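You operate a simulated robot arm through the tools that you are given. There is no shell and no other tool. Be economical: measure what you need, move in short steps, check, and stop when the job is done.

You run a simulated two-armed robot. Do the job below in one go: nothing can be reset, and whatever is moved stays where it is left.

TASK
Draw the large disc in the column press and put the shell on the bench.
Fine: seat it in the large nest; hold both START buttons down till the holder lands; eject; the gate stays open.
Where things are to end (x, y in the base frame): large workpiece within 0.06 m of [0.46, -0.12].

Only the result counts: the job must be done as asked and must still hold three seconds after the hand-in. Knocking over, shifting, dropping, spilling or breaking anything else fails it.

THE ROBOT
Two 7-joint arms with two-finger parallel grippers on one trunk, on a base that drives. Base frame: it is fixed to the floor where the robot stands at the start and does not move with it; the origin is under the middle of the robot, x ahead of it, y to its left, z up; the surface under the hand at the start is at about z = 0.9. Readings come in m, rad, newtons and seconds.
The left shoulder is at the start at [0.07, 0.163, 1.195], the right one opposite. With the tool pointing down near the work surface each hand reaches from about 0.4 to 0.88 m from the robot's upright axis, wherever it stands, measured 20 degrees to its own side. Places, roughly: bench by the column press [0.5, -0.1, 0.9]; blue button under the ledge [0.4, 4.7, 0.8]; blue button under the long ledge [0.4, 1.7, 0.8]; green button by the long ledge [0.6, 1, 0.8]; green button on the upright [0.7, 4.9, 1]; green button under the lever [0.6, 0.5, 0.8]; large nest [0.9, 0.8, 0.9]; lever by the bench [0.5, 0.5, 1]; lever on the ledge [0.5, 4.9, 0.9]; numbered knob on the upright [0.7, 4, 1.3]; numbered knob under the long ledge [0.4, 1.4, 0.8]; press [1.3, 1.1, 1.1]; press gate [0.7, 4.5, 1.6]; prop behind the wide gate [1, 1, 0.9]; prop between the two rings [1, 4.4, 0.9]; red knob between the starts [0.6, 0.7, 0.8]. Payload 3.43 kg a hand.
The tool frame of a hand sits at the grasp point between the pads (the TCP): z along the fingers, y along the line on which they close. The tips reach 0.034 m beyond it. Largest opening 0.128 m; finger width 0.024, thickness 0.012; the body of the gripper, 0.048 by 0.13 m, starts 0.096 m behind the TCP.
Orientation is that of the tool frame in the base frame, as [roll, pitch, yaw] about the fixed x, y, z axes, in that order (R = Rz(yaw) Ry(pitch) Rx(roll)). With the fingers straight down and closing along the base's y, the tool's x points along the base's -x, its y along +y and its z along -z.

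THE INTERFACE
- The arms move only by the tool servo_tool. It takes "left_deltas", "right_deltas" or both (then of equal length, played together; a hand with none holds still); each is a list that holds one entry, the list of rows, each a list of 7 numbers: the shift along the tool's x, y, z in units of 100 mm (1.0 is 100 mm), then the turn, a rotation vector about the tool's x, y, z in units of 180 degrees (1.0 is 180 degrees), then the opening, from 0 (shut) to 1 (fully open). In form: [[[dx, dy, dz, rx, ry, rz, grip], ...]]. A call has 1 to 8 rows; each row is the pose to reach, as a shift and turn from the pose commanded when the call began, along the tool's axes at that moment. A call with a number of a shift or a turn outside -1 to 1 is refused whole. Each row takes 0.2 s and may step no farther than 0.05 m and 0.15 rad from the row before; otherwise, or with a gripper value out of range, the whole call is refused. Where a pose cannot be reached the arm comes as near as it can. A force on the tool above 50 N (or 10 N above the force at the start of the call, whichever is more), or a blocked arm, ends the call early, and 0.2 s more pass. Each finger travels about 0.153 m/s and halts on what it meets, pressing with about 43 N; the grip force reading is that of the motor and also rises with nothing between the fingers. The clock runs only during rows and for 0.2 s after the last one: add rows that repeat a pose to give the fingers time. The reply holds the time, the measured pose of the TCP, the force on the tool along the base axes, the opening and the grip force, in the units named above and with some noise, with the torque about the TCP (base axes, N m) and any sound that the robot's microphone picked up.
- Cameras (640 x 400 px; columns grow to the right, rows downward): "scene" is now at [0.1425, 0.0118, 1.439]; the picture's right is [0.14, -0.99, 0.00], its down [-0.41, -0.06, -0.91] and it looks along [0.90, 0.13, -0.41] (base axes); focal length 214 px, centre (320, 200). "left" rides on the left gripper at [0.076, 0.011, -0.16] in its tool frame; the picture's right is [-0.15, 0.99, 0.00], its down [-0.88, -0.13, -0.46] and it looks along [-0.45, -0.07, 0.89] (tool axes); focal length 234 px, centre (320, 200). "right" rides on the right gripper at [0.076, -0.011, -0.16] in its tool frame; the picture's right is [0.15, 0.99, 0.00], its down [-0.88, 0.13, -0.46] and it looks along [-0.45, 0.07, 0.89] (tool axes); focal length 234 px, centre (320, 200). There is no depth. A picture from a camera that has moved, and an enlarged one, comes with that camera's place and axes in the base frame and with its lens.
- grab_frame(camera): a new picture of that camera. No time passes.
- lift_body(by): slides the trunk up (or, below 0, down) by that many m; the arms and the scene camera ride with it, the base frame stays. It gives what a move gives, with no picture.
- base_move(legs): drives the robot by 1 to 6 legs, each [ahead, left, turn to the left] in m, m and rad, along the robot's own axes; the way and the turn of a leg run together, so that a leg with both is an arc; at most 1.5 m and 3.142 rad a leg. The arms and the cameras ride along, it lands a little off, and it stops where it bumps. It gives what a move gives.
- aim_head(pan, tilt): turns the head with the scene camera to pan (to the left, within 1.501 rad either way) and tilt (down, from -0.506 to 1.204), counted from straight ahead of the robot. It gives what a move gives.
- zoom(camera, box): a new picture of the part [left, top, right, bottom] of that camera's present view, enlarged. No time passes.
- hand_in(): hands the job in; it is judged then, once.

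Go step by step. Nothing tells you exact positions but the pictures and the camera data: compare them with the known pose of the tool, close in by small moves and look again before you grip or let go. The budget is 120 turns and 108 pictures, counting those below and the enlarged ones. Unless the task says otherwise, let go and move clear before handing in, and close with one line.

The tools are called after "Emit:" as name(argument=value, ...) on one line, values as JSON. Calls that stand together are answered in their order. servo_tool: Moves the arms, as the interface text tells. Its arguments: {"type":"object","properties":{"left_deltas":{"type":"array","items":{"type":"array","items":{"type":"array","items":{"type":"number"}}}},"right_deltas":{"type":"array","items":{"type":"array","items":{"type":"array","items":{"type":"number"}}}}},"required":[]} The other tools are called the same way: lift_body (by) slides the trunk up or down; base_move (legs) drives the base; aim_head (pan, tilt) turns the head that bears the scene camera; grab_frame (camera) takes a picture; zoom (camera, box) takes an enlarged picture of a part of a camera's view; hand_in () hands the job in.

At the start:

```text
time: 0.0
left_eef_pos: [0.3337, 0.4835, 1.2752]
left_ee_rot: [-3.141, 0.001, 3.141]
left_wrist_force: [0.4, 0.5, -0.6]
left_moment: [0.0, 0.0, -0.01]
left_opening: 0.128
left_grip_force: 0.1
right_eef_pos: [0.3602, 0.0224, 1.3793]
right_ee_rot: [-3.14, 0.0, 3.14]
right_wrist_force: [0.2, 0.2, 0.6]
right_moment: [0.01, 0.0, -0.02]
right_opening: 0.1281
right_grip_force: 0.1
trunk travel left (down, up): [-0.675, 0.265]
robot x, y, heading: [0.0035, 0.0033, 0.0]
head pan, tilt: [0.143, 0.426]
```

scene: 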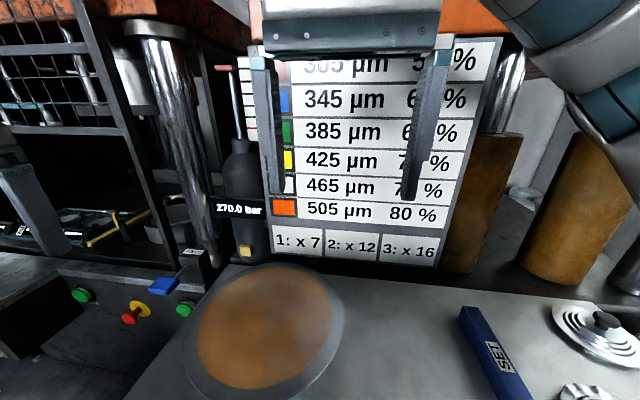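
right: 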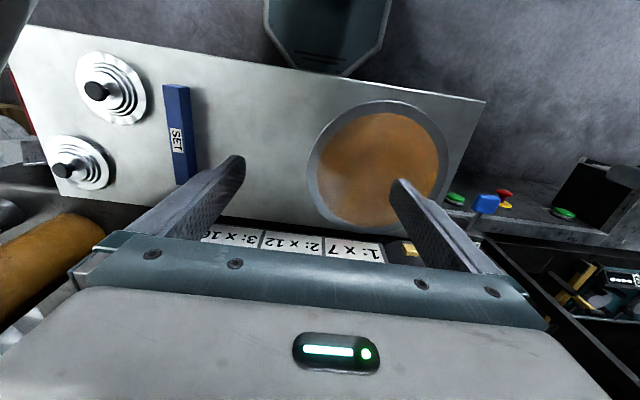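
left: 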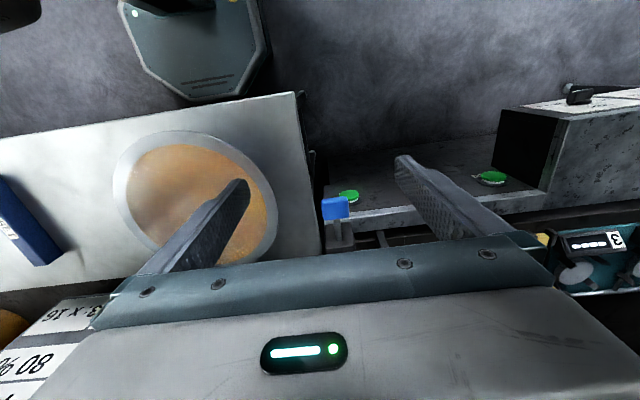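

I see the bench with a disc on a dark ring, a thickness/percentage chart behind it, and the press controls to the left. I'll read the chart and look left at the press.

Emit:
zoom(camera="scene", box=[200, 40, 520, 270])

Emit:
aim_head(pan=0.75, tilt=0.3)

Emit:
grab_frame(camera="scene")

```text
1.74 times, centred on (360, 155) of scene
camera zoom: at [0.1425, 0.0118, 1.439], right [0.14, -0.99, 0.0], down [-0.41, -0.06, -0.91], along [0.9, 0.13, -0.41], focal length 373 px, centre (250, 278)
```

zoom: 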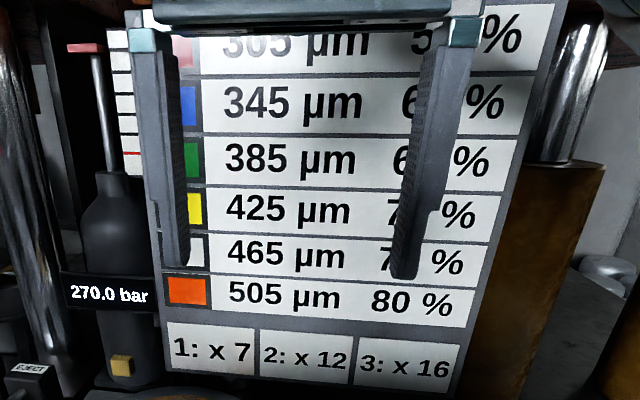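

```text
time: 1.0
left_eef_pos: [0.3337, 0.4843, 1.2758]
left_ee_rot: [3.141, 0.0, 3.141]
left_wrist_force: [0.7, -0.2, -0.1]
left_moment: [0.02, -0.01, -0.01]
left_opening: 0.128
left_grip_force: 0.1
right_eef_pos: [0.3597, 0.0222, 1.3795]
right_ee_rot: [-3.141, 0.0, 3.141]
right_wrist_force: [0.5, 0.3, -0.3]
right_moment: [0.01, 0.0, 0.01]
right_opening: 0.1282
right_grip_force: 0.0
trunk travel left (down, up): [-0.675, 0.265]
robot x, y, heading: [0.0002, -0.0, -0.001]
head pan, tilt: [0.75, 0.3]
```

```text
103 pictures are left
camera scene: at [0.1195, 0.0623, 1.4507], right [0.68, -0.73, 0.0], down [-0.22, -0.2, -0.96], along [0.7, 0.65, -0.3], focal length 214 px, centre (320, 200)
```

scene: 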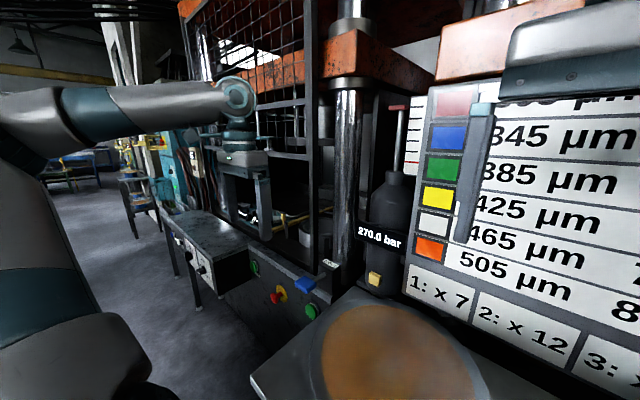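

The press stands to the left behind a mesh gate, with a gauge bottle reading 270 bar. I'll zoom in on the controls and the chart.

Emit:
zoom(camera="scene", box=[150, 180, 350, 340])

Emit:
zoom(camera="scene", box=[340, 80, 480, 300])

Emit:
aim_head(pan=-0.5, tilt=0.5)

Emit:
grab_frame(camera="scene")

```text
2.50 times, centred on (250, 260) of scene
camera zoom: at [0.1195, 0.0623, 1.4507], right [0.68, -0.73, 0.0], down [-0.22, -0.2, -0.96], along [0.7, 0.65, -0.3], focal length 536 px, centre (495, 50)
```

zoom: 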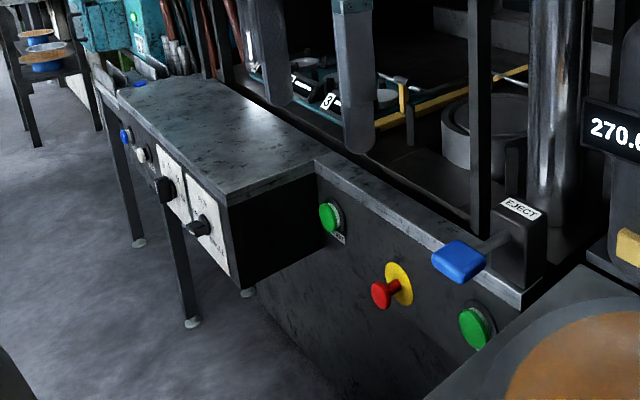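

```text
1.82 times, centred on (410, 190) of scene
camera zoom: at [0.1195, 0.0623, 1.4507], right [0.68, -0.73, 0.0], down [-0.22, -0.2, -0.96], along [0.7, 0.65, -0.3], focal length 390 px, centre (156, 218)
```

zoom: 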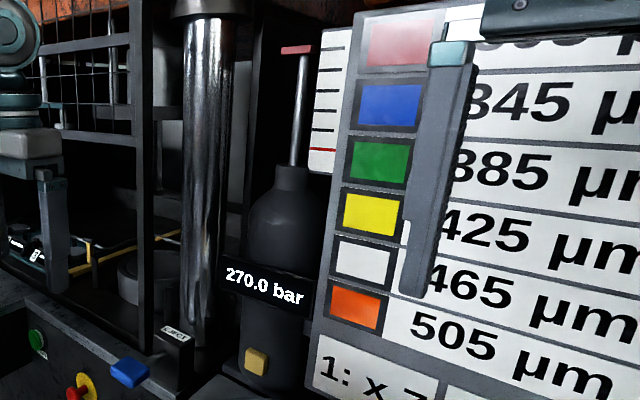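

```text
time: 2.4
left_eef_pos: [0.3343, 0.4841, 1.2752]
left_ee_rot: [3.14, -0.001, 3.141]
left_wrist_force: [-0.1, -0.4, 0.2]
left_moment: [-0.01, -0.03, 0.02]
left_opening: 0.1281
left_grip_force: 0.0
right_eef_pos: [0.3594, 0.0223, 1.3808]
right_ee_rot: [3.14, 0.001, 3.141]
right_wrist_force: [-0.2, -0.5, -0.4]
right_moment: [0.02, 0.0, 0.02]
right_opening: 0.1278
right_grip_force: 0.0
trunk travel left (down, up): [-0.675, 0.265]
robot x, y, heading: [-0.0013, -0.0005, -0.004]
head pan, tilt: [-0.499, 0.499]
```

```text
100 pictures are left
camera scene: at [0.131, -0.0448, 1.4323], right [-0.48, -0.88, 0.0], down [-0.42, 0.23, -0.88], along [0.77, -0.42, -0.48], focal length 214 px, centre (320, 200)
```

scene: 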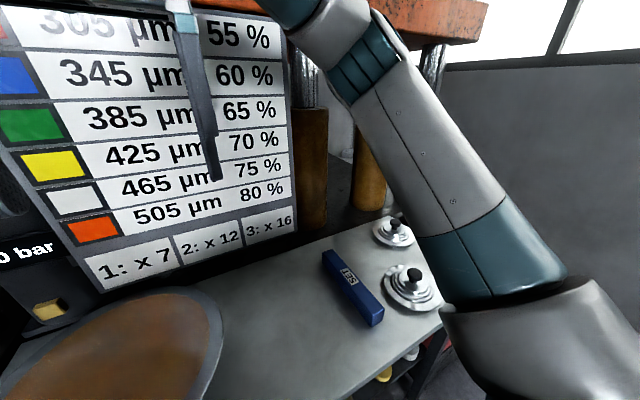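

The chart gives colour → µm → %. I'll see its top, and the bench's right side items, more clearly.

Emit:
zoom(camera="scene", box=[260, 200, 460, 400])

Emit:
aim_head(pan=0.1, tilt=-0.1)

Emit:
grab_frame(camera="scene")

```text
2.00 times, centred on (360, 300) of scene
camera zoom: at [0.131, -0.0448, 1.4323], right [-0.48, -0.88, 0.0], down [-0.42, 0.23, -0.88], along [0.77, -0.42, -0.48], focal length 429 px, centre (240, 0)
```

zoom: 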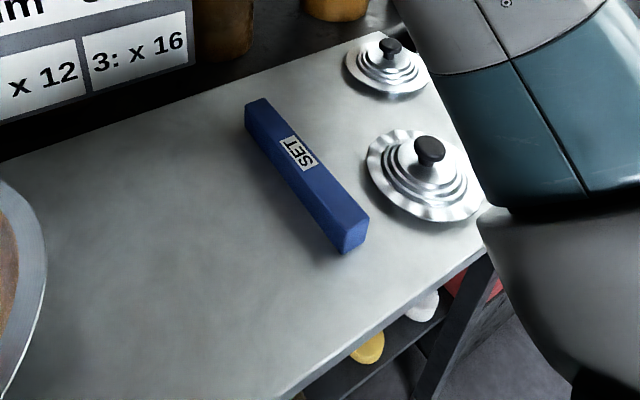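

```text
time: 3.4
left_eef_pos: [0.3325, 0.4832, 1.275]
left_ee_rot: [3.141, 0.001, 3.141]
left_wrist_force: [-0.4, 0.7, 0.2]
left_moment: [0.02, 0.0, 0.03]
left_opening: 0.128
left_grip_force: 0.0
right_eef_pos: [0.3592, 0.0217, 1.382]
right_ee_rot: [-3.141, 0.0, 3.14]
right_wrist_force: [-0.3, 0.7, 0.7]
right_moment: [-0.03, 0.01, -0.01]
right_opening: 0.128
right_grip_force: 0.0
trunk travel left (down, up): [-0.675, 0.265]
robot x, y, heading: [0.0006, -0.0035, 0.002]
head pan, tilt: [0.099, -0.099]
```

```text
98 pictures are left
camera scene: at [0.1378, 0.0072, 1.4872], right [0.1, -1.0, 0.0], down [0.1, 0.01, -1.0], along [0.99, 0.1, 0.1], focal length 214 px, centre (320, 200)
```

scene: 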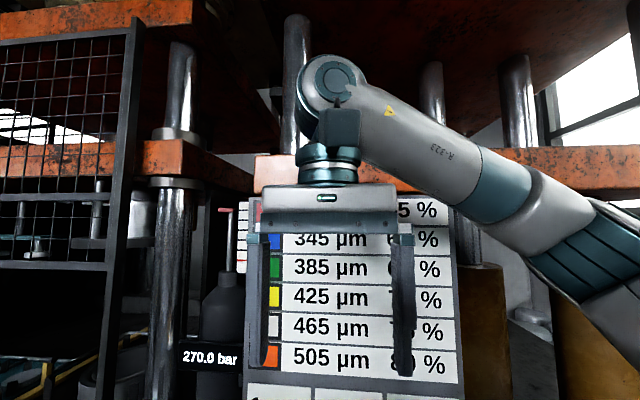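

There are coloured items on a shelf below the bench. I'll back off and look at the overall layout.

Emit:
base_move(legs=[[-0.9, 0, 0]])

Emit:
aim_head(pan=0.0, tilt=0.4)

Emit:
grab_frame(camera="scene")

Emit:
aim_head(pan=0.8, tilt=0.3)

Emit:
grab_frame(camera="scene")

```text
time: 8.2
left_eef_pos: [-0.5628, 0.4836, 1.2757]
left_ee_rot: [-3.141, 0.001, 3.14]
left_wrist_force: [-0.2, 0.0, -0.2]
left_moment: [-0.02, 0.01, -0.03]
left_opening: 0.1278
left_grip_force: 0.1
right_eef_pos: [-0.5359, 0.0219, 1.3803]
right_ee_rot: [3.141, -0.001, 3.142]
right_wrist_force: [0.2, -0.1, 0.0]
right_moment: [-0.03, 0.03, 0.02]
right_opening: 0.128
right_grip_force: 0.0
trunk travel left (down, up): [-0.675, 0.265]
robot x, y, heading: [-0.8995, 0.0017, -0.002]
head pan, tilt: [0.099, -0.099]
```

```text
time: 9.1
left_eef_pos: [-0.5637, 0.484, 1.2747]
left_ee_rot: [-3.141, 0.0, -3.14]
left_wrist_force: [0.6, -0.4, 0.0]
left_moment: [-0.02, -0.01, -0.02]
left_opening: 0.128
left_grip_force: 0.0
right_eef_pos: [-0.5365, 0.0226, 1.3791]
right_ee_rot: [-3.141, -0.001, -3.141]
right_wrist_force: [-0.2, -0.2, 0.0]
right_moment: [-0.04, 0.0, 0.05]
right_opening: 0.1281
right_grip_force: 0.0
trunk travel left (down, up): [-0.675, 0.265]
robot x, y, heading: [-0.8962, -0.0006, -0.007]
head pan, tilt: [0.0, 0.4]
```

```text
97 pictures are left
camera scene: at [-0.7533, -0.0014, 1.4415], right [0.0, -1.0, 0.0], down [-0.39, 0.0, -0.92], along [0.92, 0.0, -0.39], focal length 214 px, centre (320, 200)
```

scene: 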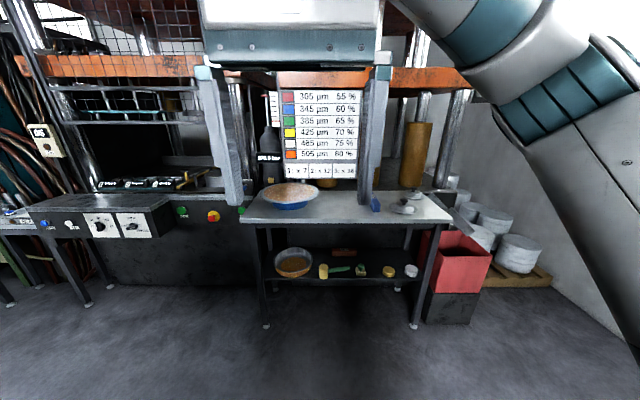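

```text
time: 10.2
left_eef_pos: [-0.5636, 0.4857, 1.2748]
left_ee_rot: [3.142, 0.001, -3.142]
left_wrist_force: [-0.7, 0.5, -0.2]
left_moment: [0.04, -0.04, -0.01]
left_opening: 0.1281
left_grip_force: 0.1
right_eef_pos: [-0.5369, 0.0224, 1.379]
right_ee_rot: [-3.141, 0.0, 3.141]
right_wrist_force: [0.1, -0.8, -0.4]
right_moment: [-0.02, -0.02, 0.0]
right_opening: 0.1279
right_grip_force: 0.0
trunk travel left (down, up): [-0.675, 0.265]
robot x, y, heading: [-0.8967, -0.0031, -0.0]
head pan, tilt: [0.799, 0.3]
```

```text
96 pictures are left
camera scene: at [-0.781, 0.0654, 1.4507], right [0.72, -0.7, 0.0], down [-0.21, -0.21, -0.96], along [0.67, 0.68, -0.3], focal length 214 px, centre (320, 200)
```

scene: 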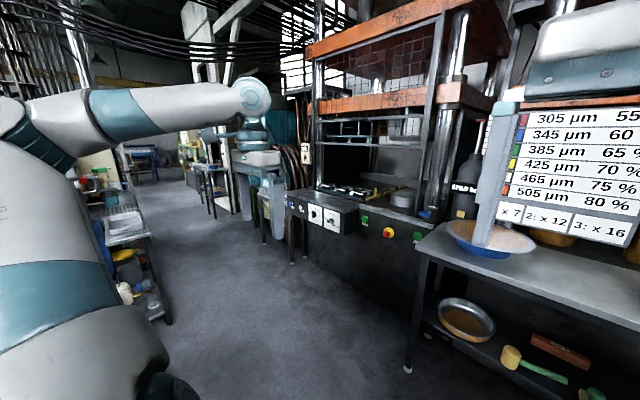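

The disc seems to have a blue rim or stand beneath it. I'll zoom on that and the control boards.

Emit:
zoom(camera="scene", box=[400, 180, 560, 280])

Emit:
zoom(camera="scene", box=[270, 130, 470, 270])

Emit:
aim_head(pan=0.0, tilt=0.6)

Emit:
zoom(camera="scene", box=[220, 110, 500, 290])

```text
4.00 times, centred on (480, 230) of scene
camera zoom: at [-0.781, 0.0654, 1.4507], right [0.72, -0.7, 0.0], down [-0.21, -0.21, -0.96], along [0.67, 0.68, -0.3], focal length 858 px, centre (-320, 80)
```

zoom: 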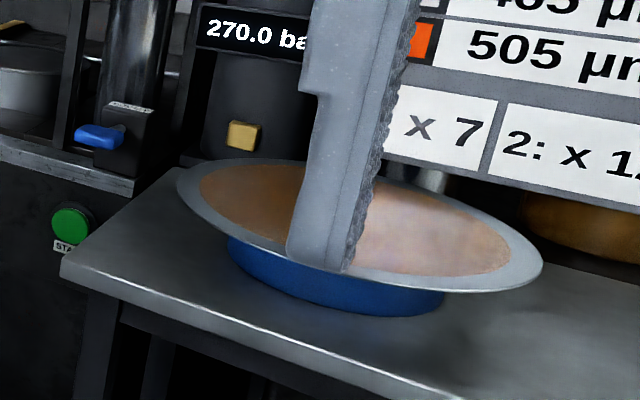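

```text
2.86 times, centred on (370, 200) of scene
camera zoom: at [-0.781, 0.0654, 1.4507], right [0.72, -0.7, 0.0], down [-0.21, -0.21, -0.96], along [0.67, 0.68, -0.3], focal length 613 px, centre (177, 200)
```

zoom: 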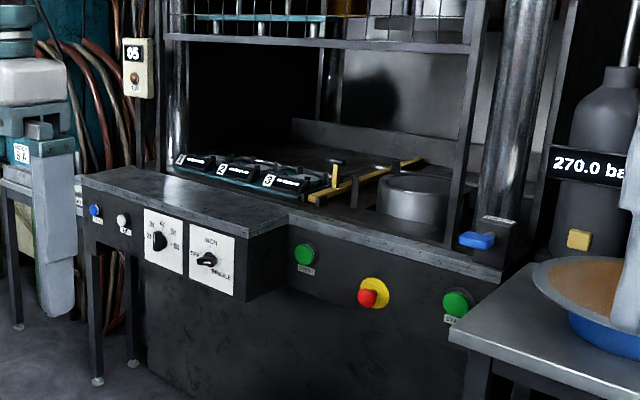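

```text
time: 11.4
left_eef_pos: [-0.5634, 0.4836, 1.2754]
left_ee_rot: [-3.141, 0.0, 3.14]
left_wrist_force: [0.4, 1.0, 0.7]
left_moment: [0.01, 0.03, 0.0]
left_opening: 0.1282
left_grip_force: 0.1
right_eef_pos: [-0.5381, 0.0222, 1.3801]
right_ee_rot: [-3.141, 0.001, -3.141]
right_wrist_force: [0.3, 0.2, 0.8]
right_moment: [-0.01, 0.02, 0.01]
right_opening: 0.128
right_grip_force: 0.0
trunk travel left (down, up): [-0.675, 0.265]
robot x, y, heading: [-0.8966, -0.0009, -0.002]
head pan, tilt: [0.0, 0.6]
```

```text
2.22 times, centred on (360, 200) of scene
camera zoom: at [-0.7577, -0.0014, 1.4232], right [0.0, -1.0, 0.0], down [-0.56, 0.0, -0.83], along [0.83, 0.0, -0.56], focal length 477 px, centre (231, 200)
```

zoom: 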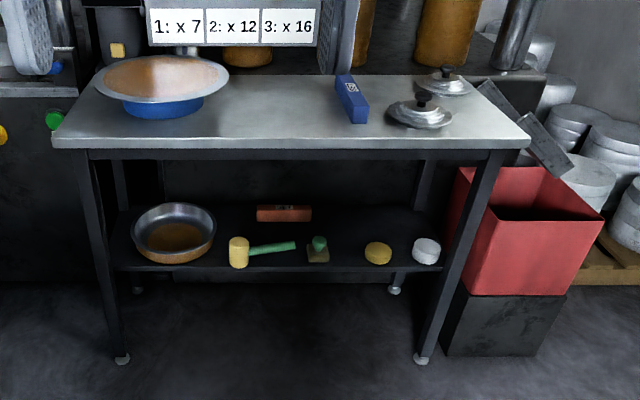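

The disc rests on a blue stand and overhangs it. Next I'll get a close view of the control panels on the long ledge and the press interior.

Emit:
base_move(legs=[[0.5, 0.0, 0], [0, 1.2, 0]])

Emit:
aim_head(pan=0.0, tilt=0.4)

Emit:
grab_frame(camera="scene")

```text
time: 20.0
left_eef_pos: [-0.0772, 1.6857, 1.2751]
left_ee_rot: [-3.141, -0.002, -3.138]
left_wrist_force: [0.5, -0.1, -0.4]
left_moment: [-0.03, 0.0, 0.02]
left_opening: 0.128
left_grip_force: 0.1
right_eef_pos: [-0.0483, 1.2252, 1.3793]
right_ee_rot: [-3.141, 0.0, -3.138]
right_wrist_force: [-0.3, -1.0, -0.4]
right_moment: [-0.01, 0.0, -0.01]
right_opening: 0.1278
right_grip_force: 0.0
trunk travel left (down, up): [-0.675, 0.265]
robot x, y, heading: [-0.4072, 1.2002, 0.004]
head pan, tilt: [0.0, 0.6]
```

```text
time: 20.7
left_eef_pos: [-0.0766, 1.6874, 1.2748]
left_ee_rot: [-3.142, -0.002, -3.138]
left_wrist_force: [0.5, -0.3, 0.9]
left_moment: [0.03, 0.0, -0.02]
left_opening: 0.1278
left_grip_force: 0.1
right_eef_pos: [-0.049, 1.226, 1.3799]
right_ee_rot: [3.141, 0.0, -3.137]
right_wrist_force: [0.1, -0.4, 0.2]
right_moment: [0.0, 0.0, -0.01]
right_opening: 0.1281
right_grip_force: 0.0
trunk travel left (down, up): [-0.675, 0.265]
robot x, y, heading: [-0.4094, 1.1992, 0.003]
head pan, tilt: [0.0, 0.4]
```

```text
92 pictures are left
camera scene: at [-0.265, 1.2013, 1.4414], right [0.0, -1.0, 0.0], down [-0.39, 0.0, -0.92], along [0.92, 0.0, -0.39], focal length 214 px, centre (320, 200)
```

scene: 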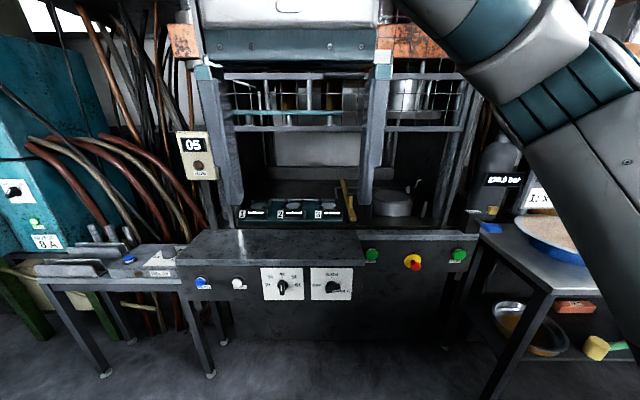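

Emit:
zoom(camera="scene", box=[170, 240, 370, 320])

Emit:
zoom(camera="scene", box=[220, 160, 440, 240])

Emit:
zoom(camera="scene", box=[0, 120, 220, 290])

```text
3.20 times, centred on (270, 280) of scene
camera zoom: at [-0.265, 1.2013, 1.4414], right [0.0, -1.0, 0.0], down [-0.39, 0.0, -0.92], along [0.92, 0.0, -0.39], focal length 686 px, centre (480, -56)
```

zoom: 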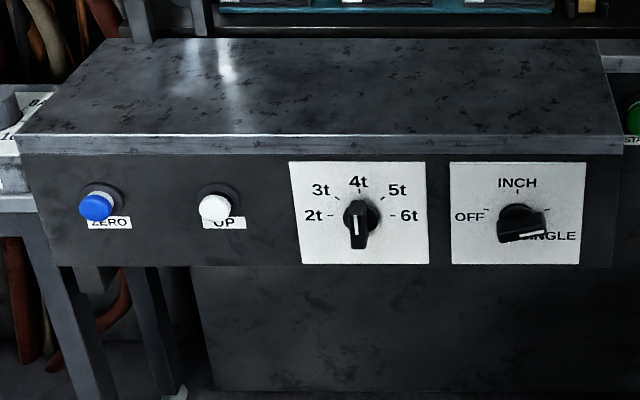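

```text
2.91 times, centred on (330, 200) of scene
camera zoom: at [-0.265, 1.2013, 1.4414], right [0.0, -1.0, 0.0], down [-0.39, 0.0, -0.92], along [0.92, 0.0, -0.39], focal length 624 px, centre (291, 200)
```

zoom: 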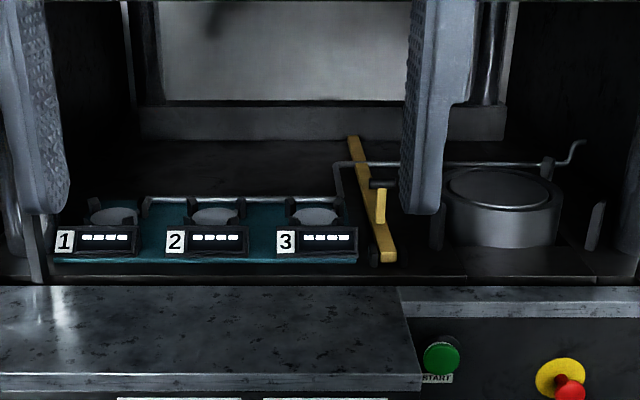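

```text
2.35 times, centred on (110, 205) of scene
camera zoom: at [-0.265, 1.2013, 1.4414], right [0.0, -1.0, 0.0], down [-0.39, 0.0, -0.92], along [0.92, 0.0, -0.39], focal length 505 px, centre (814, 188)
```

zoom: 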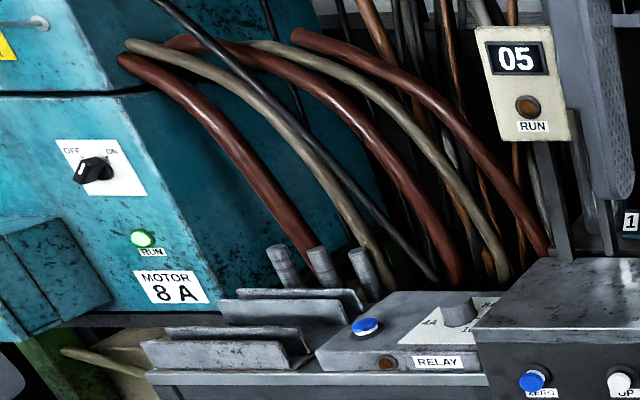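

Lots of controls: a tonnage knob, a mode knob at SINGLE, a nest with a cylinder, a yellow prop and three gauges. I'll get closer and look in detail.

Emit:
base_move(legs=[[0.0, -0.35, 0], [0.35, 0, 0]])

Emit:
aim_head(pan=0.0, tilt=0.35)

Emit:
grab_frame(camera="scene")

Emit:
grab_frame(camera="right")

Emit:
grab_frame(camera="left")

```text
time: 24.8
left_eef_pos: [0.2629, 1.3331, 1.2753]
left_ee_rot: [-3.141, 0.001, 3.142]
left_wrist_force: [-1.3, 0.9, 0.2]
left_moment: [0.02, 0.04, 0.01]
left_opening: 0.1279
left_grip_force: 0.0
right_eef_pos: [0.2884, 0.8703, 1.3794]
right_ee_rot: [3.141, 0.001, 3.14]
right_wrist_force: [-0.7, -0.7, 0.2]
right_moment: [0.01, -0.02, -0.01]
right_opening: 0.1279
right_grip_force: 0.1
trunk travel left (down, up): [-0.675, 0.265]
robot x, y, heading: [-0.0686, 0.8454, -0.001]
head pan, tilt: [0.0, 0.4]
```

```text
time: 25.4
left_eef_pos: [0.2635, 1.3328, 1.2759]
left_ee_rot: [3.141, 0.0, 3.141]
left_wrist_force: [0.5, 0.0, 0.5]
left_moment: [0.05, 0.03, -0.03]
left_opening: 0.128
left_grip_force: 0.0
right_eef_pos: [0.2901, 0.8708, 1.3799]
right_ee_rot: [3.141, 0.0, -3.141]
right_wrist_force: [-0.4, -0.6, -1.5]
right_moment: [0.0, -0.01, 0.0]
right_opening: 0.128
right_grip_force: 0.0
trunk travel left (down, up): [-0.675, 0.265]
robot x, y, heading: [-0.0682, 0.8488, 0.003]
head pan, tilt: [0.0, 0.351]
```

```text
88 pictures are left
camera scene: at [0.0746, 0.8469, 1.4459], right [0.0, -1.0, 0.0], down [-0.34, 0.0, -0.94], along [0.94, 0.0, -0.34], focal length 214 px, centre (320, 200)
```

scene: 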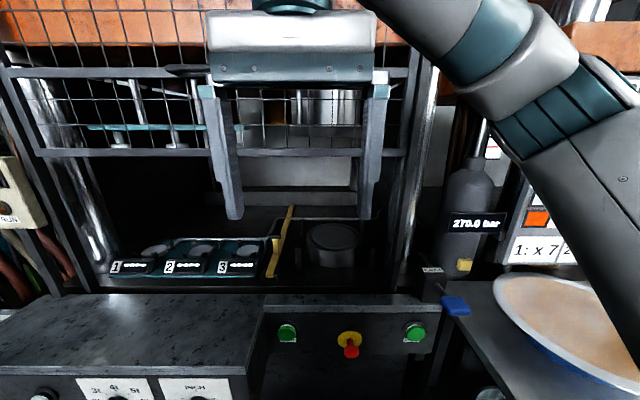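

```text
87 pictures are left
camera right: at [0.2152, 0.8594, 1.5386], right [-0.15, 0.99, 0.0], down [0.88, 0.13, 0.46], along [0.45, 0.07, -0.89], focal length 234 px, centre (320, 200)
```

right: 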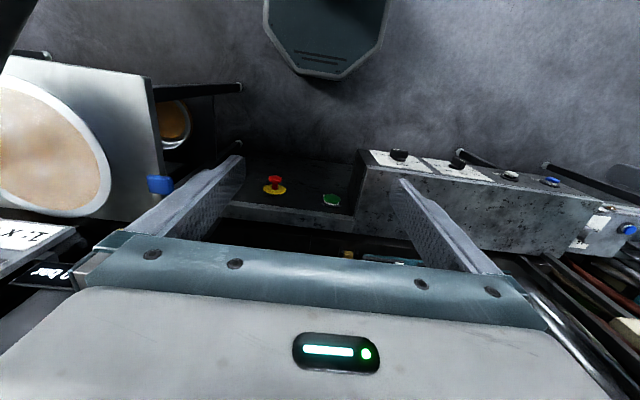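

```text
86 pictures are left
camera left: at [0.1886, 1.3427, 1.4338], right [0.15, 0.99, 0.0], down [0.88, -0.13, 0.46], along [0.45, -0.07, -0.89], focal length 234 px, centre (320, 200)
```

left: 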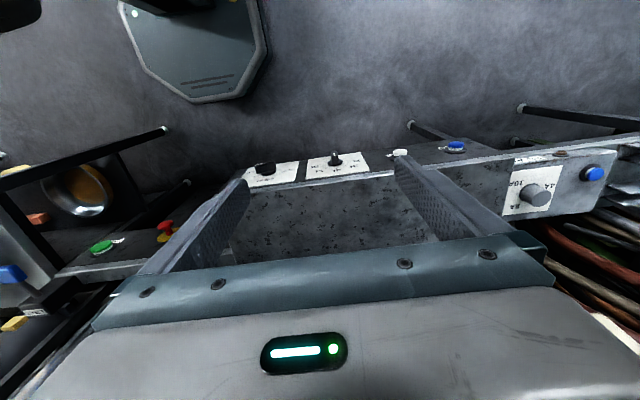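

Emit:
zoom(camera="scene", box=[100, 190, 420, 310])

Emit:
zoom(camera="scene", box=[0, 60, 420, 200])

Emit:
zoom(camera="scene", box=[420, 100, 560, 330])

Emit:
aim_head(pan=0.1, tilt=-0.3)

Emit:
grab_frame(camera="scene")

```text
2.00 times, centred on (260, 250) of scene
camera zoom: at [0.0746, 0.8469, 1.4459], right [0.0, -1.0, 0.0], down [-0.34, 0.0, -0.94], along [0.94, 0.0, -0.34], focal length 429 px, centre (440, 100)
```

zoom: 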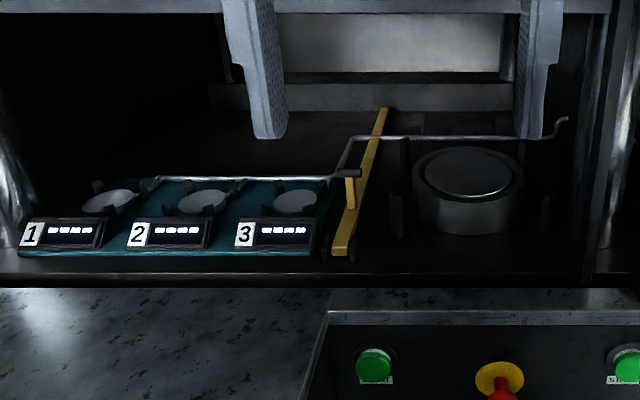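

```text
1.52 times, centred on (210, 130) of scene
camera zoom: at [0.0746, 0.8469, 1.4459], right [0.0, -1.0, 0.0], down [-0.34, 0.0, -0.94], along [0.94, 0.0, -0.34], focal length 327 px, centre (488, 307)
```

zoom: 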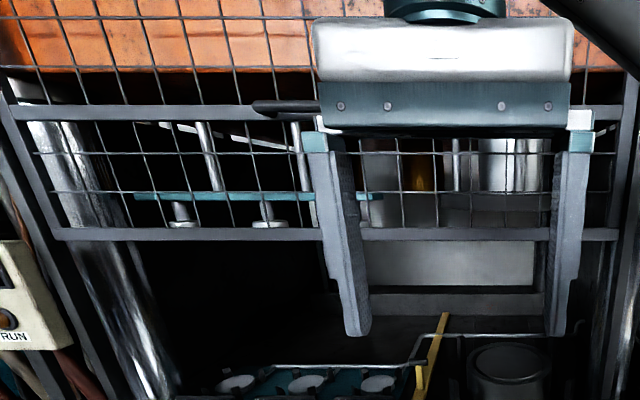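

```text
1.74 times, centred on (490, 215) of scene
camera zoom: at [0.0746, 0.8469, 1.4459], right [0.0, -1.0, 0.0], down [-0.34, 0.0, -0.94], along [0.94, 0.0, -0.34], focal length 373 px, centre (24, 174)
```

zoom: 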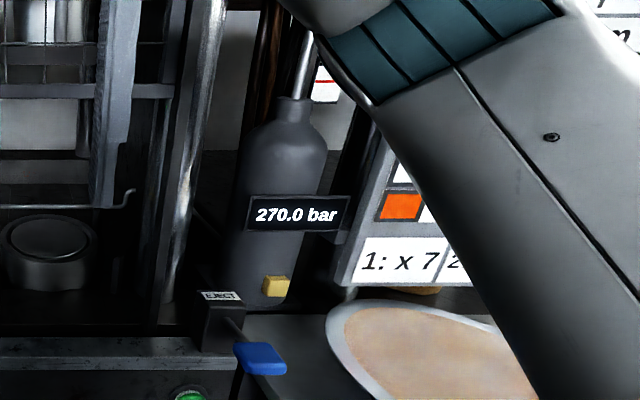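

```text
time: 26.4
left_eef_pos: [0.2638, 1.3313, 1.2757]
left_ee_rot: [-3.141, 0.001, -3.141]
left_wrist_force: [0.5, -0.1, 0.7]
left_moment: [0.03, -0.01, -0.01]
left_opening: 0.1281
left_grip_force: 0.0
right_eef_pos: [0.289, 0.871, 1.3807]
right_ee_rot: [3.142, 0.001, -3.142]
right_wrist_force: [0.4, 0.2, 0.3]
right_moment: [0.01, -0.01, 0.01]
right_opening: 0.1279
right_grip_force: 0.2
trunk travel left (down, up): [-0.675, 0.265]
robot x, y, heading: [-0.0704, 0.8492, -0.001]
head pan, tilt: [0.099, -0.3]
```

```text
82 pictures are left
camera scene: at [0.0594, 0.8547, 1.5039], right [0.1, -1.0, 0.0], down [0.29, 0.03, -0.96], along [0.95, 0.09, 0.29], focal length 214 px, centre (320, 200)
```

scene: 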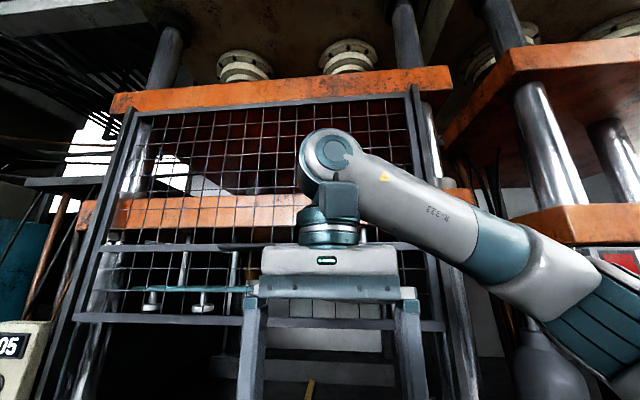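

The press's large nest (a short cylinder with locating posts) sits right of the yellow prop, with the gate already up and the eject lever on the right. I'll back off in front of the disc and reorient the right hand to point forward with its fingers closing vertically.

Emit:
base_move(legs=[[-0.4, 0, 0], [0, -0.45, 0]])

Emit:
servo_tool(right_deltas=[[[0, 0, 0, 0.027, -0.027, -0.027, 1], [0, 0, 0, 0.054, -0.054, -0.054, 1], [0, 0, 0, 0.081, -0.081, -0.081, 1], [0, 0, 0, 0.108, -0.108, -0.108, 1], [0, 0, 0, 0.135, -0.135, -0.135, 1], [0, 0, 0, 0.162, -0.162, -0.162, 1], [0, 0, 0, 0.189, -0.189, -0.189, 1]]])

Emit:
servo_tool(right_deltas=[[[0, 0, 0, 0.027, -0.027, -0.027, 1], [0, 0, 0, 0.054, -0.054, -0.054, 1], [0, 0, 0, 0.081, -0.081, -0.081, 1], [0, 0, 0, 0.108, -0.108, -0.108, 1], [0, 0, 0, 0.135, -0.135, -0.135, 1], [0, 0, 0, 0.162, -0.162, -0.162, 1], [0, 0, 0, 0.189, -0.189, -0.189, 1], [0, 0, 0, 0.196, -0.196, -0.196, 1]]])

Emit:
aim_head(pan=-0.2, tilt=0.5)

Emit:
grab_frame(camera="scene")

```text
time: 31.3
left_eef_pos: [-0.1416, 0.8755, 1.2754]
left_ee_rot: [3.141, 0.0, 3.139]
left_wrist_force: [-0.2, 0.3, 0.3]
left_moment: [-0.01, -0.01, 0.01]
left_opening: 0.1282
left_grip_force: 0.0
right_eef_pos: [-0.1168, 0.4128, 1.3792]
right_ee_rot: [-3.14, 0.0, 3.139]
right_wrist_force: [-0.2, -0.3, -1.4]
right_moment: [0.02, 0.0, 0.01]
right_opening: 0.1279
right_grip_force: 0.1
trunk travel left (down, up): [-0.675, 0.265]
robot x, y, heading: [-0.4801, 0.3924, -0.003]
head pan, tilt: [0.099, -0.3]
```

```text
time: 32.9
left_eef_pos: [-0.142, 0.8755, 1.2757]
left_ee_rot: [-3.141, 0.002, 3.138]
left_wrist_force: [0.7, 0.4, -0.7]
left_moment: [0.02, -0.03, -0.01]
left_opening: 0.1281
left_grip_force: 0.1
right_eef_pos: [-0.118, 0.4127, 1.3806]
right_ee_rot: [-2.371, 0.34, -2.375]
right_wrist_force: [0.0, -1.2, 0.2]
right_moment: [0.03, -0.03, 0.02]
right_opening: 0.1278
right_grip_force: 0.0
trunk travel left (down, up): [-0.675, 0.265]
robot x, y, heading: [-0.4778, 0.3959, -0.003]
head pan, tilt: [0.099, -0.3]
```

```text
time: 34.3
left_eef_pos: [-0.1418, 0.8753, 1.2759]
left_ee_rot: [3.14, 0.001, 3.139]
left_wrist_force: [0.4, 0.0, 0.2]
left_moment: [-0.03, 0.01, 0.01]
left_opening: 0.128
left_grip_force: 0.0
right_eef_pos: [-0.0912, 0.4263, 1.4077]
right_ee_rot: [-1.81, 0.273, -1.866]
right_wrist_force: [-1.2, -0.4, -0.6]
right_moment: [0.01, -0.08, 0.09]
right_opening: 0.1279
right_grip_force: 0.0
trunk travel left (down, up): [-0.675, 0.265]
robot x, y, heading: [-0.4758, 0.3947, -0.002]
head pan, tilt: [0.099, -0.3]
stopped in row 6 (right hand): the arm was blocked; the commanded pose is now the measured one
```

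```text
time: 35.4
left_eef_pos: [-0.1407, 0.8755, 1.2748]
left_ee_rot: [3.139, 0.001, 3.138]
left_wrist_force: [0.5, -0.9, -0.5]
left_moment: [0.02, 0.0, -0.03]
left_opening: 0.128
left_grip_force: 0.1
right_eef_pos: [-0.0885, 0.4247, 1.4044]
right_ee_rot: [-1.809, 0.259, -1.875]
right_wrist_force: [0.6, 0.5, 0.6]
right_moment: [0.03, 0.01, -0.02]
right_opening: 0.128
right_grip_force: 0.1
trunk travel left (down, up): [-0.675, 0.265]
robot x, y, heading: [-0.4767, 0.3942, -0.008]
head pan, tilt: [-0.201, 0.499]
```

```text
81 pictures are left
camera scene: at [-0.3343, 0.4003, 1.4692], right [0.11, -0.99, 0.0], down [-0.1, -0.01, -0.99], along [0.99, 0.11, -0.1], focal length 214 px, centre (320, 200)
```

scene: 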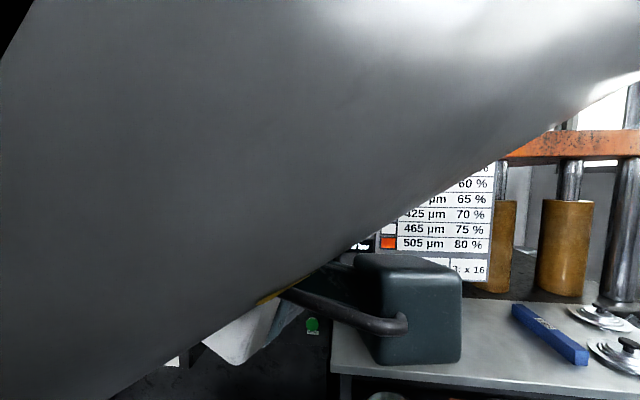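

The right arm ran into its own head area while turning close to the body. I'll extend it forward and down, away from the head, before finishing the turn.

Emit:
servo_tool(right_deltas=[[[0.09, 0.08, 0.33, 0, 0, 0, 1], [0.18, 0.16, 0.66, 0, 0, 0, 1], [0.26, 0.22, 1.0, 0, 0, 0, 1]]])

Emit:
servo_tool(right_deltas=[[[0.11, 0.15, 0.33, 0, 0, 0, 1], [0.22, 0.3, 0.66, 0, 0, 0, 1], [0.35, 0.45, 1.0, 0, 0, 0, 1]]])

Emit:
grab_frame(camera="scene")

```text
time: 36.2
left_eef_pos: [-0.1396, 0.8739, 1.2753]
left_ee_rot: [3.14, -0.001, 3.138]
left_wrist_force: [0.5, -0.3, -0.5]
left_moment: [-0.01, 0.04, -0.01]
left_opening: 0.1278
left_grip_force: 0.1
right_eef_pos: [-0.0064, 0.3878, 1.3587]
right_ee_rot: [-1.808, 0.274, -1.856]
right_wrist_force: [-0.3, 0.7, 0.2]
right_moment: [-0.04, -0.02, -0.02]
right_opening: 0.1279
right_grip_force: 0.2
trunk travel left (down, up): [-0.675, 0.265]
robot x, y, heading: [-0.4784, 0.3907, -0.003]
head pan, tilt: [-0.201, 0.499]
```

```text
time: 37.0
left_eef_pos: [-0.1403, 0.8735, 1.2749]
left_ee_rot: [3.14, -0.001, 3.139]
left_wrist_force: [-0.2, -0.5, 0.6]
left_moment: [0.01, 0.0, 0.01]
left_opening: 0.1281
left_grip_force: 0.0
right_eef_pos: [0.0707, 0.3473, 1.2834]
right_ee_rot: [-1.807, 0.271, -1.857]
right_wrist_force: [0.1, 0.1, -0.3]
right_moment: [-0.03, 0.01, 0.03]
right_opening: 0.1278
right_grip_force: 0.1
trunk travel left (down, up): [-0.675, 0.265]
robot x, y, heading: [-0.4765, 0.3931, -0.004]
head pan, tilt: [-0.201, 0.499]
```

```text
80 pictures are left
camera scene: at [-0.3362, 0.3711, 1.4323], right [-0.2, -0.98, 0.0], down [-0.47, 0.1, -0.88], along [0.86, -0.18, -0.48], focal length 214 px, centre (320, 200)
```

scene: 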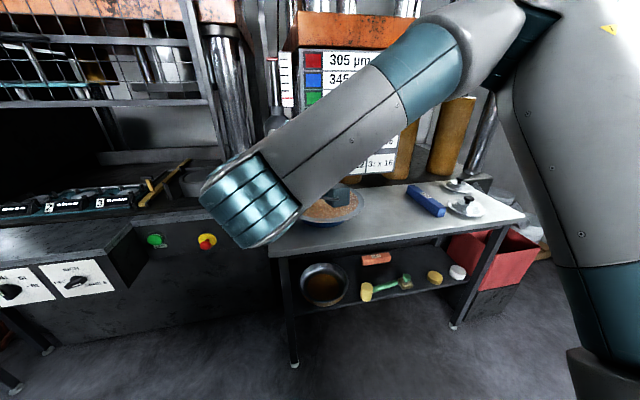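

The arm is clear of the head now. I'll complete the turn so the tool points straight ahead with fingers closing vertically.

Emit:
servo_tool(right_deltas=[[[0, 0, 0, 0.0155, -0.0215, -0.023, 1], [0, 0, 0, 0.031, -0.043, -0.046, 1], [0, 0, 0, 0.0465, -0.0645, -0.07, 1], [0, 0, 0, 0.062, -0.086, -0.093, 1], [0, 0, 0, 0.062, -0.086, -0.093, 1]]])

Emit:
aim_head(pan=-0.2, tilt=0.6)

Emit:
grab_frame(camera="scene")

Emit:
grab_frame(camera="right")

```text
time: 38.2
left_eef_pos: [-0.1408, 0.8755, 1.2745]
left_ee_rot: [-3.14, 0.0, 3.137]
left_wrist_force: [0.3, -1.3, -0.5]
left_moment: [0.01, 0.0, -0.04]
left_opening: 0.1282
left_grip_force: 0.1
right_eef_pos: [0.0699, 0.3488, 1.2836]
right_ee_rot: [-1.564, 0.008, -1.553]
right_wrist_force: [0.6, 0.3, -0.8]
right_moment: [0.02, 0.03, 0.01]
right_opening: 0.1281
right_grip_force: 0.0
trunk travel left (down, up): [-0.675, 0.265]
robot x, y, heading: [-0.4788, 0.3925, -0.002]
head pan, tilt: [-0.201, 0.499]
```

```text
time: 38.9
left_eef_pos: [-0.1407, 0.8754, 1.2758]
left_ee_rot: [3.141, 0.001, 3.138]
left_wrist_force: [0.2, -0.3, -0.8]
left_moment: [0.01, -0.02, 0.0]
left_opening: 0.1281
left_grip_force: 0.0
right_eef_pos: [0.0698, 0.3497, 1.284]
right_ee_rot: [-1.566, 0.011, -1.553]
right_wrist_force: [-0.3, -0.3, 0.4]
right_moment: [-0.02, -0.02, 0.01]
right_opening: 0.1282
right_grip_force: 0.2
trunk travel left (down, up): [-0.675, 0.265]
robot x, y, heading: [-0.4774, 0.3891, -0.005]
head pan, tilt: [-0.201, 0.6]
```

```text
79 pictures are left
camera scene: at [-0.3394, 0.3724, 1.4233], right [-0.2, -0.98, 0.0], down [-0.55, 0.11, -0.83], along [0.81, -0.17, -0.56], focal length 214 px, centre (320, 200)
```

scene: 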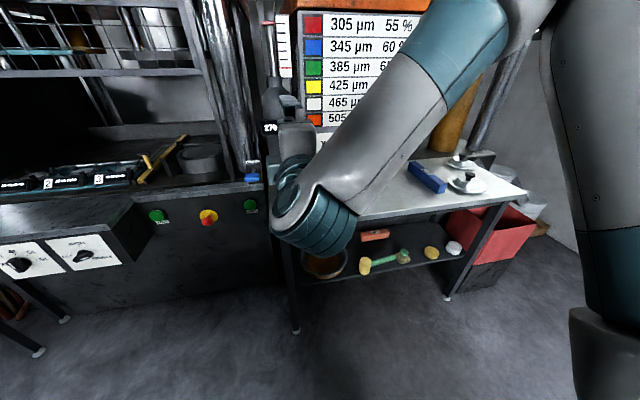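

```text
78 pictures are left
camera right: at [-0.0883, 0.2704, 1.2928], right [0.01, -0.14, -0.99], down [-0.47, 0.87, -0.12], along [0.88, 0.47, -0.06], focal length 234 px, centre (320, 200)
```

right: 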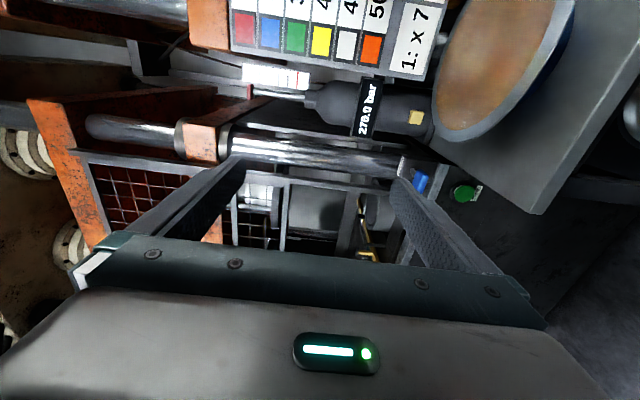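

The hand points straight ahead now. My estimate for the disc is centre (0.46, 0.18), radius about 0.175, z about 0.965. I'll align the hand with the disc's near edge using the base and trunk, stopping short of it.

Emit:
lift_body(by=-0.29)

Emit:
base_move(legs=[[0, -0.17, 0], [0.09, 0, 0]])

Emit:
servo_tool(right_deltas=[[[0, 0, 0, 0, 0, 0, 0.62], [0, 0, 0, 0, 0, 0, 0.62]]])

Emit:
grab_frame(camera="right")

Emit:
grab_frame(camera="scene")

```text
time: 41.8
left_eef_pos: [-0.141, 0.8752, 0.9855]
left_ee_rot: [-3.141, -0.003, 3.139]
left_wrist_force: [-0.3, 0.7, -0.2]
left_moment: [-0.01, 0.01, 0.03]
left_opening: 0.1278
left_grip_force: 0.1
right_eef_pos: [0.0688, 0.349, 0.9944]
right_ee_rot: [-1.564, 0.011, -1.553]
right_wrist_force: [-0.6, -0.2, -0.5]
right_moment: [0.02, -0.05, -0.02]
right_opening: 0.128
right_grip_force: 0.1
trunk travel left (down, up): [-0.385, 0.555]
robot x, y, heading: [-0.4784, 0.3921, -0.003]
head pan, tilt: [-0.201, 0.6]
```

```text
time: 43.9
left_eef_pos: [-0.0538, 0.7069, 0.9847]
left_ee_rot: [-3.141, 0.0, -3.14]
left_wrist_force: [1.1, 0.6, -0.4]
left_moment: [0.02, -0.01, 0.01]
left_opening: 0.128
left_grip_force: 0.1
right_eef_pos: [0.1581, 0.1822, 0.993]
right_ee_rot: [-1.565, 0.011, -1.549]
right_wrist_force: [0.6, 0.9, -0.1]
right_moment: [-0.01, 0.0, -0.02]
right_opening: 0.1279
right_grip_force: 0.1
trunk travel left (down, up): [-0.385, 0.555]
robot x, y, heading: [-0.3882, 0.2233, -0.003]
head pan, tilt: [-0.201, 0.6]
```

```text
time: 44.5
left_eef_pos: [-0.0541, 0.7069, 0.9852]
left_ee_rot: [-3.141, 0.0, -3.14]
left_wrist_force: [1.1, 0.3, -0.3]
left_moment: [0.01, 0.0, 0.02]
left_opening: 0.1281
left_grip_force: 0.2
right_eef_pos: [0.1575, 0.1824, 0.9935]
right_ee_rot: [-1.567, 0.01, -1.547]
right_wrist_force: [-0.6, 0.1, 0.6]
right_moment: [-0.01, -0.01, -0.02]
right_opening: 0.0795
right_grip_force: 0.0
trunk travel left (down, up): [-0.385, 0.555]
robot x, y, heading: [-0.3865, 0.2213, 0.003]
head pan, tilt: [-0.201, 0.6]
```

```text
77 pictures are left
camera right: at [0.0008, 0.1026, 1.0028], right [0.01, -0.14, -0.99], down [-0.47, 0.87, -0.12], along [0.88, 0.47, -0.06], focal length 234 px, centre (320, 200)
```

right: 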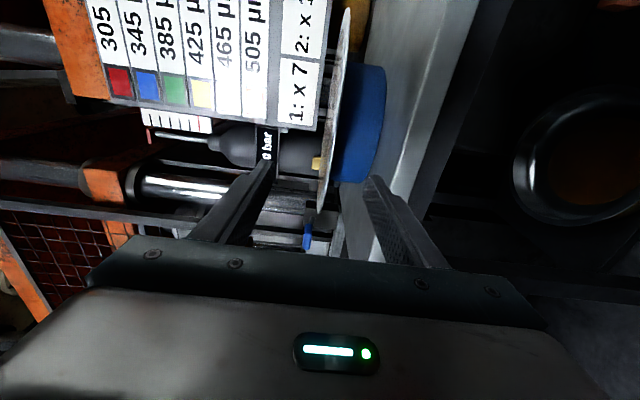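

```text
76 pictures are left
camera scene: at [-0.2508, 0.2034, 1.1332], right [-0.2, -0.98, 0.0], down [-0.55, 0.11, -0.83], along [0.81, -0.16, -0.56], focal length 214 px, centre (320, 200)
```

scene: 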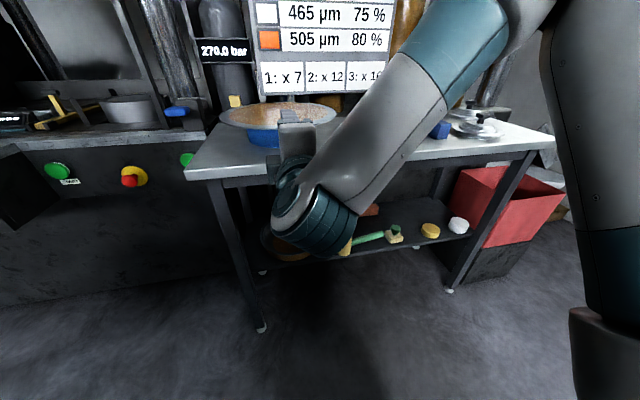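

The disc is seen edge-on at z ≈ 0.978, with the fingers straddling its level. I'll lower a little, advance partway and look again.

Emit:
servo_tool(right_deltas=[[[0, 0.15, 0.3, 0, 0, 0, 0.62], [0, 0.15, 0.7, 0, 0, 0, 0.62], [0, 0.15, 1.0, 0, 0, 0, 0.62]]])

Emit:
grab_frame(camera="right")

Emit:
zoom(camera="right", box=[200, 100, 460, 270])

```text
time: 45.3
left_eef_pos: [-0.0544, 0.7065, 0.9851]
left_ee_rot: [3.141, 0.0, -3.139]
left_wrist_force: [0.5, -0.9, 0.8]
left_moment: [0.01, -0.01, -0.03]
left_opening: 0.1278
left_grip_force: 0.1
right_eef_pos: [0.259, 0.1855, 0.978]
right_ee_rot: [-1.566, 0.012, -1.546]
right_wrist_force: [0.1, 0.0, -0.1]
right_moment: [0.0, 0.0, 0.02]
right_opening: 0.0793
right_grip_force: 0.0
trunk travel left (down, up): [-0.385, 0.555]
robot x, y, heading: [-0.3885, 0.2253, 0.005]
head pan, tilt: [-0.201, 0.6]
```

```text
75 pictures are left
camera right: at [0.1037, 0.1061, 0.9875], right [0.01, -0.14, -0.99], down [-0.47, 0.87, -0.12], along [0.88, 0.47, -0.06], focal length 234 px, centre (320, 200)
```

right: 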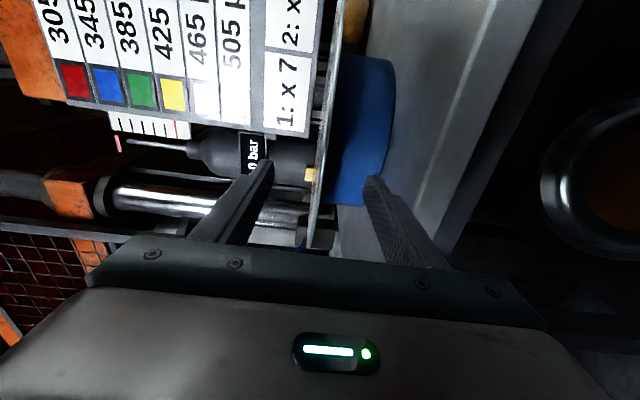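

```text
2.35 times, centred on (330, 185) of right
camera zoom: at [0.1037, 0.1061, 0.9875], right [0.01, -0.14, -0.99], down [-0.47, 0.87, -0.12], along [0.88, 0.47, -0.06], focal length 551 px, centre (296, 235)
```

zoom: 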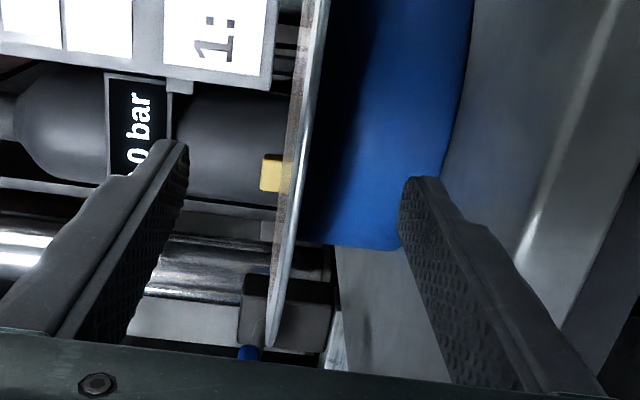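

The disc is centred between the fingers at z ≈ 0.977. I'll advance to overlap the rim by about 5 cm and close.

Emit:
servo_tool(right_deltas=[[[0, 0, 0.25, 0, 0, 0, 0.62], [0, 0, 0.47, 0, 0, 0, 0.62], [0, 0, 0.47, 0, 0, 0, 0.3], [0, 0, 0.47, 0, 0, 0, 0.3]]])

Emit:
zoom(camera="right", box=[200, 100, 460, 270])

```text
time: 46.3
left_eef_pos: [-0.0547, 0.706, 0.9852]
left_ee_rot: [3.14, 0.001, -3.139]
left_wrist_force: [-0.2, -0.2, 0.5]
left_moment: [-0.02, -0.02, 0.03]
left_opening: 0.128
left_grip_force: 0.0
right_eef_pos: [0.3057, 0.1862, 0.9779]
right_ee_rot: [-1.566, 0.01, -1.549]
right_wrist_force: [0.7, -0.7, -0.8]
right_moment: [-0.01, 0.02, -0.01]
right_opening: 0.0383
right_grip_force: 0.0
trunk travel left (down, up): [-0.385, 0.555]
robot x, y, heading: [-0.3884, 0.2222, 0.0]
head pan, tilt: [-0.201, 0.6]
```

```text
2.35 times, centred on (330, 185) of right
camera zoom: at [0.1482, 0.1076, 0.9874], right [0.01, -0.14, -0.99], down [-0.47, 0.87, -0.12], along [0.88, 0.47, -0.06], focal length 551 px, centre (296, 235)
```

zoom: 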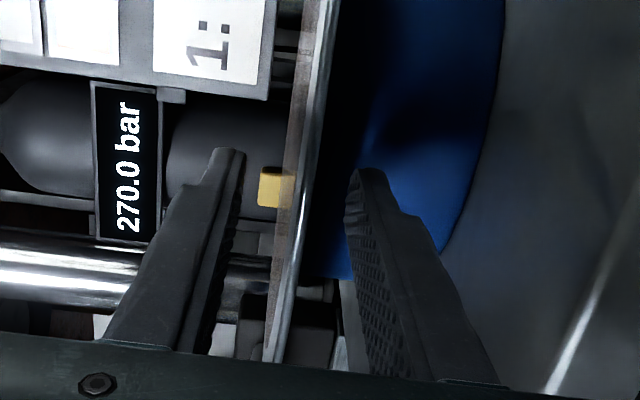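

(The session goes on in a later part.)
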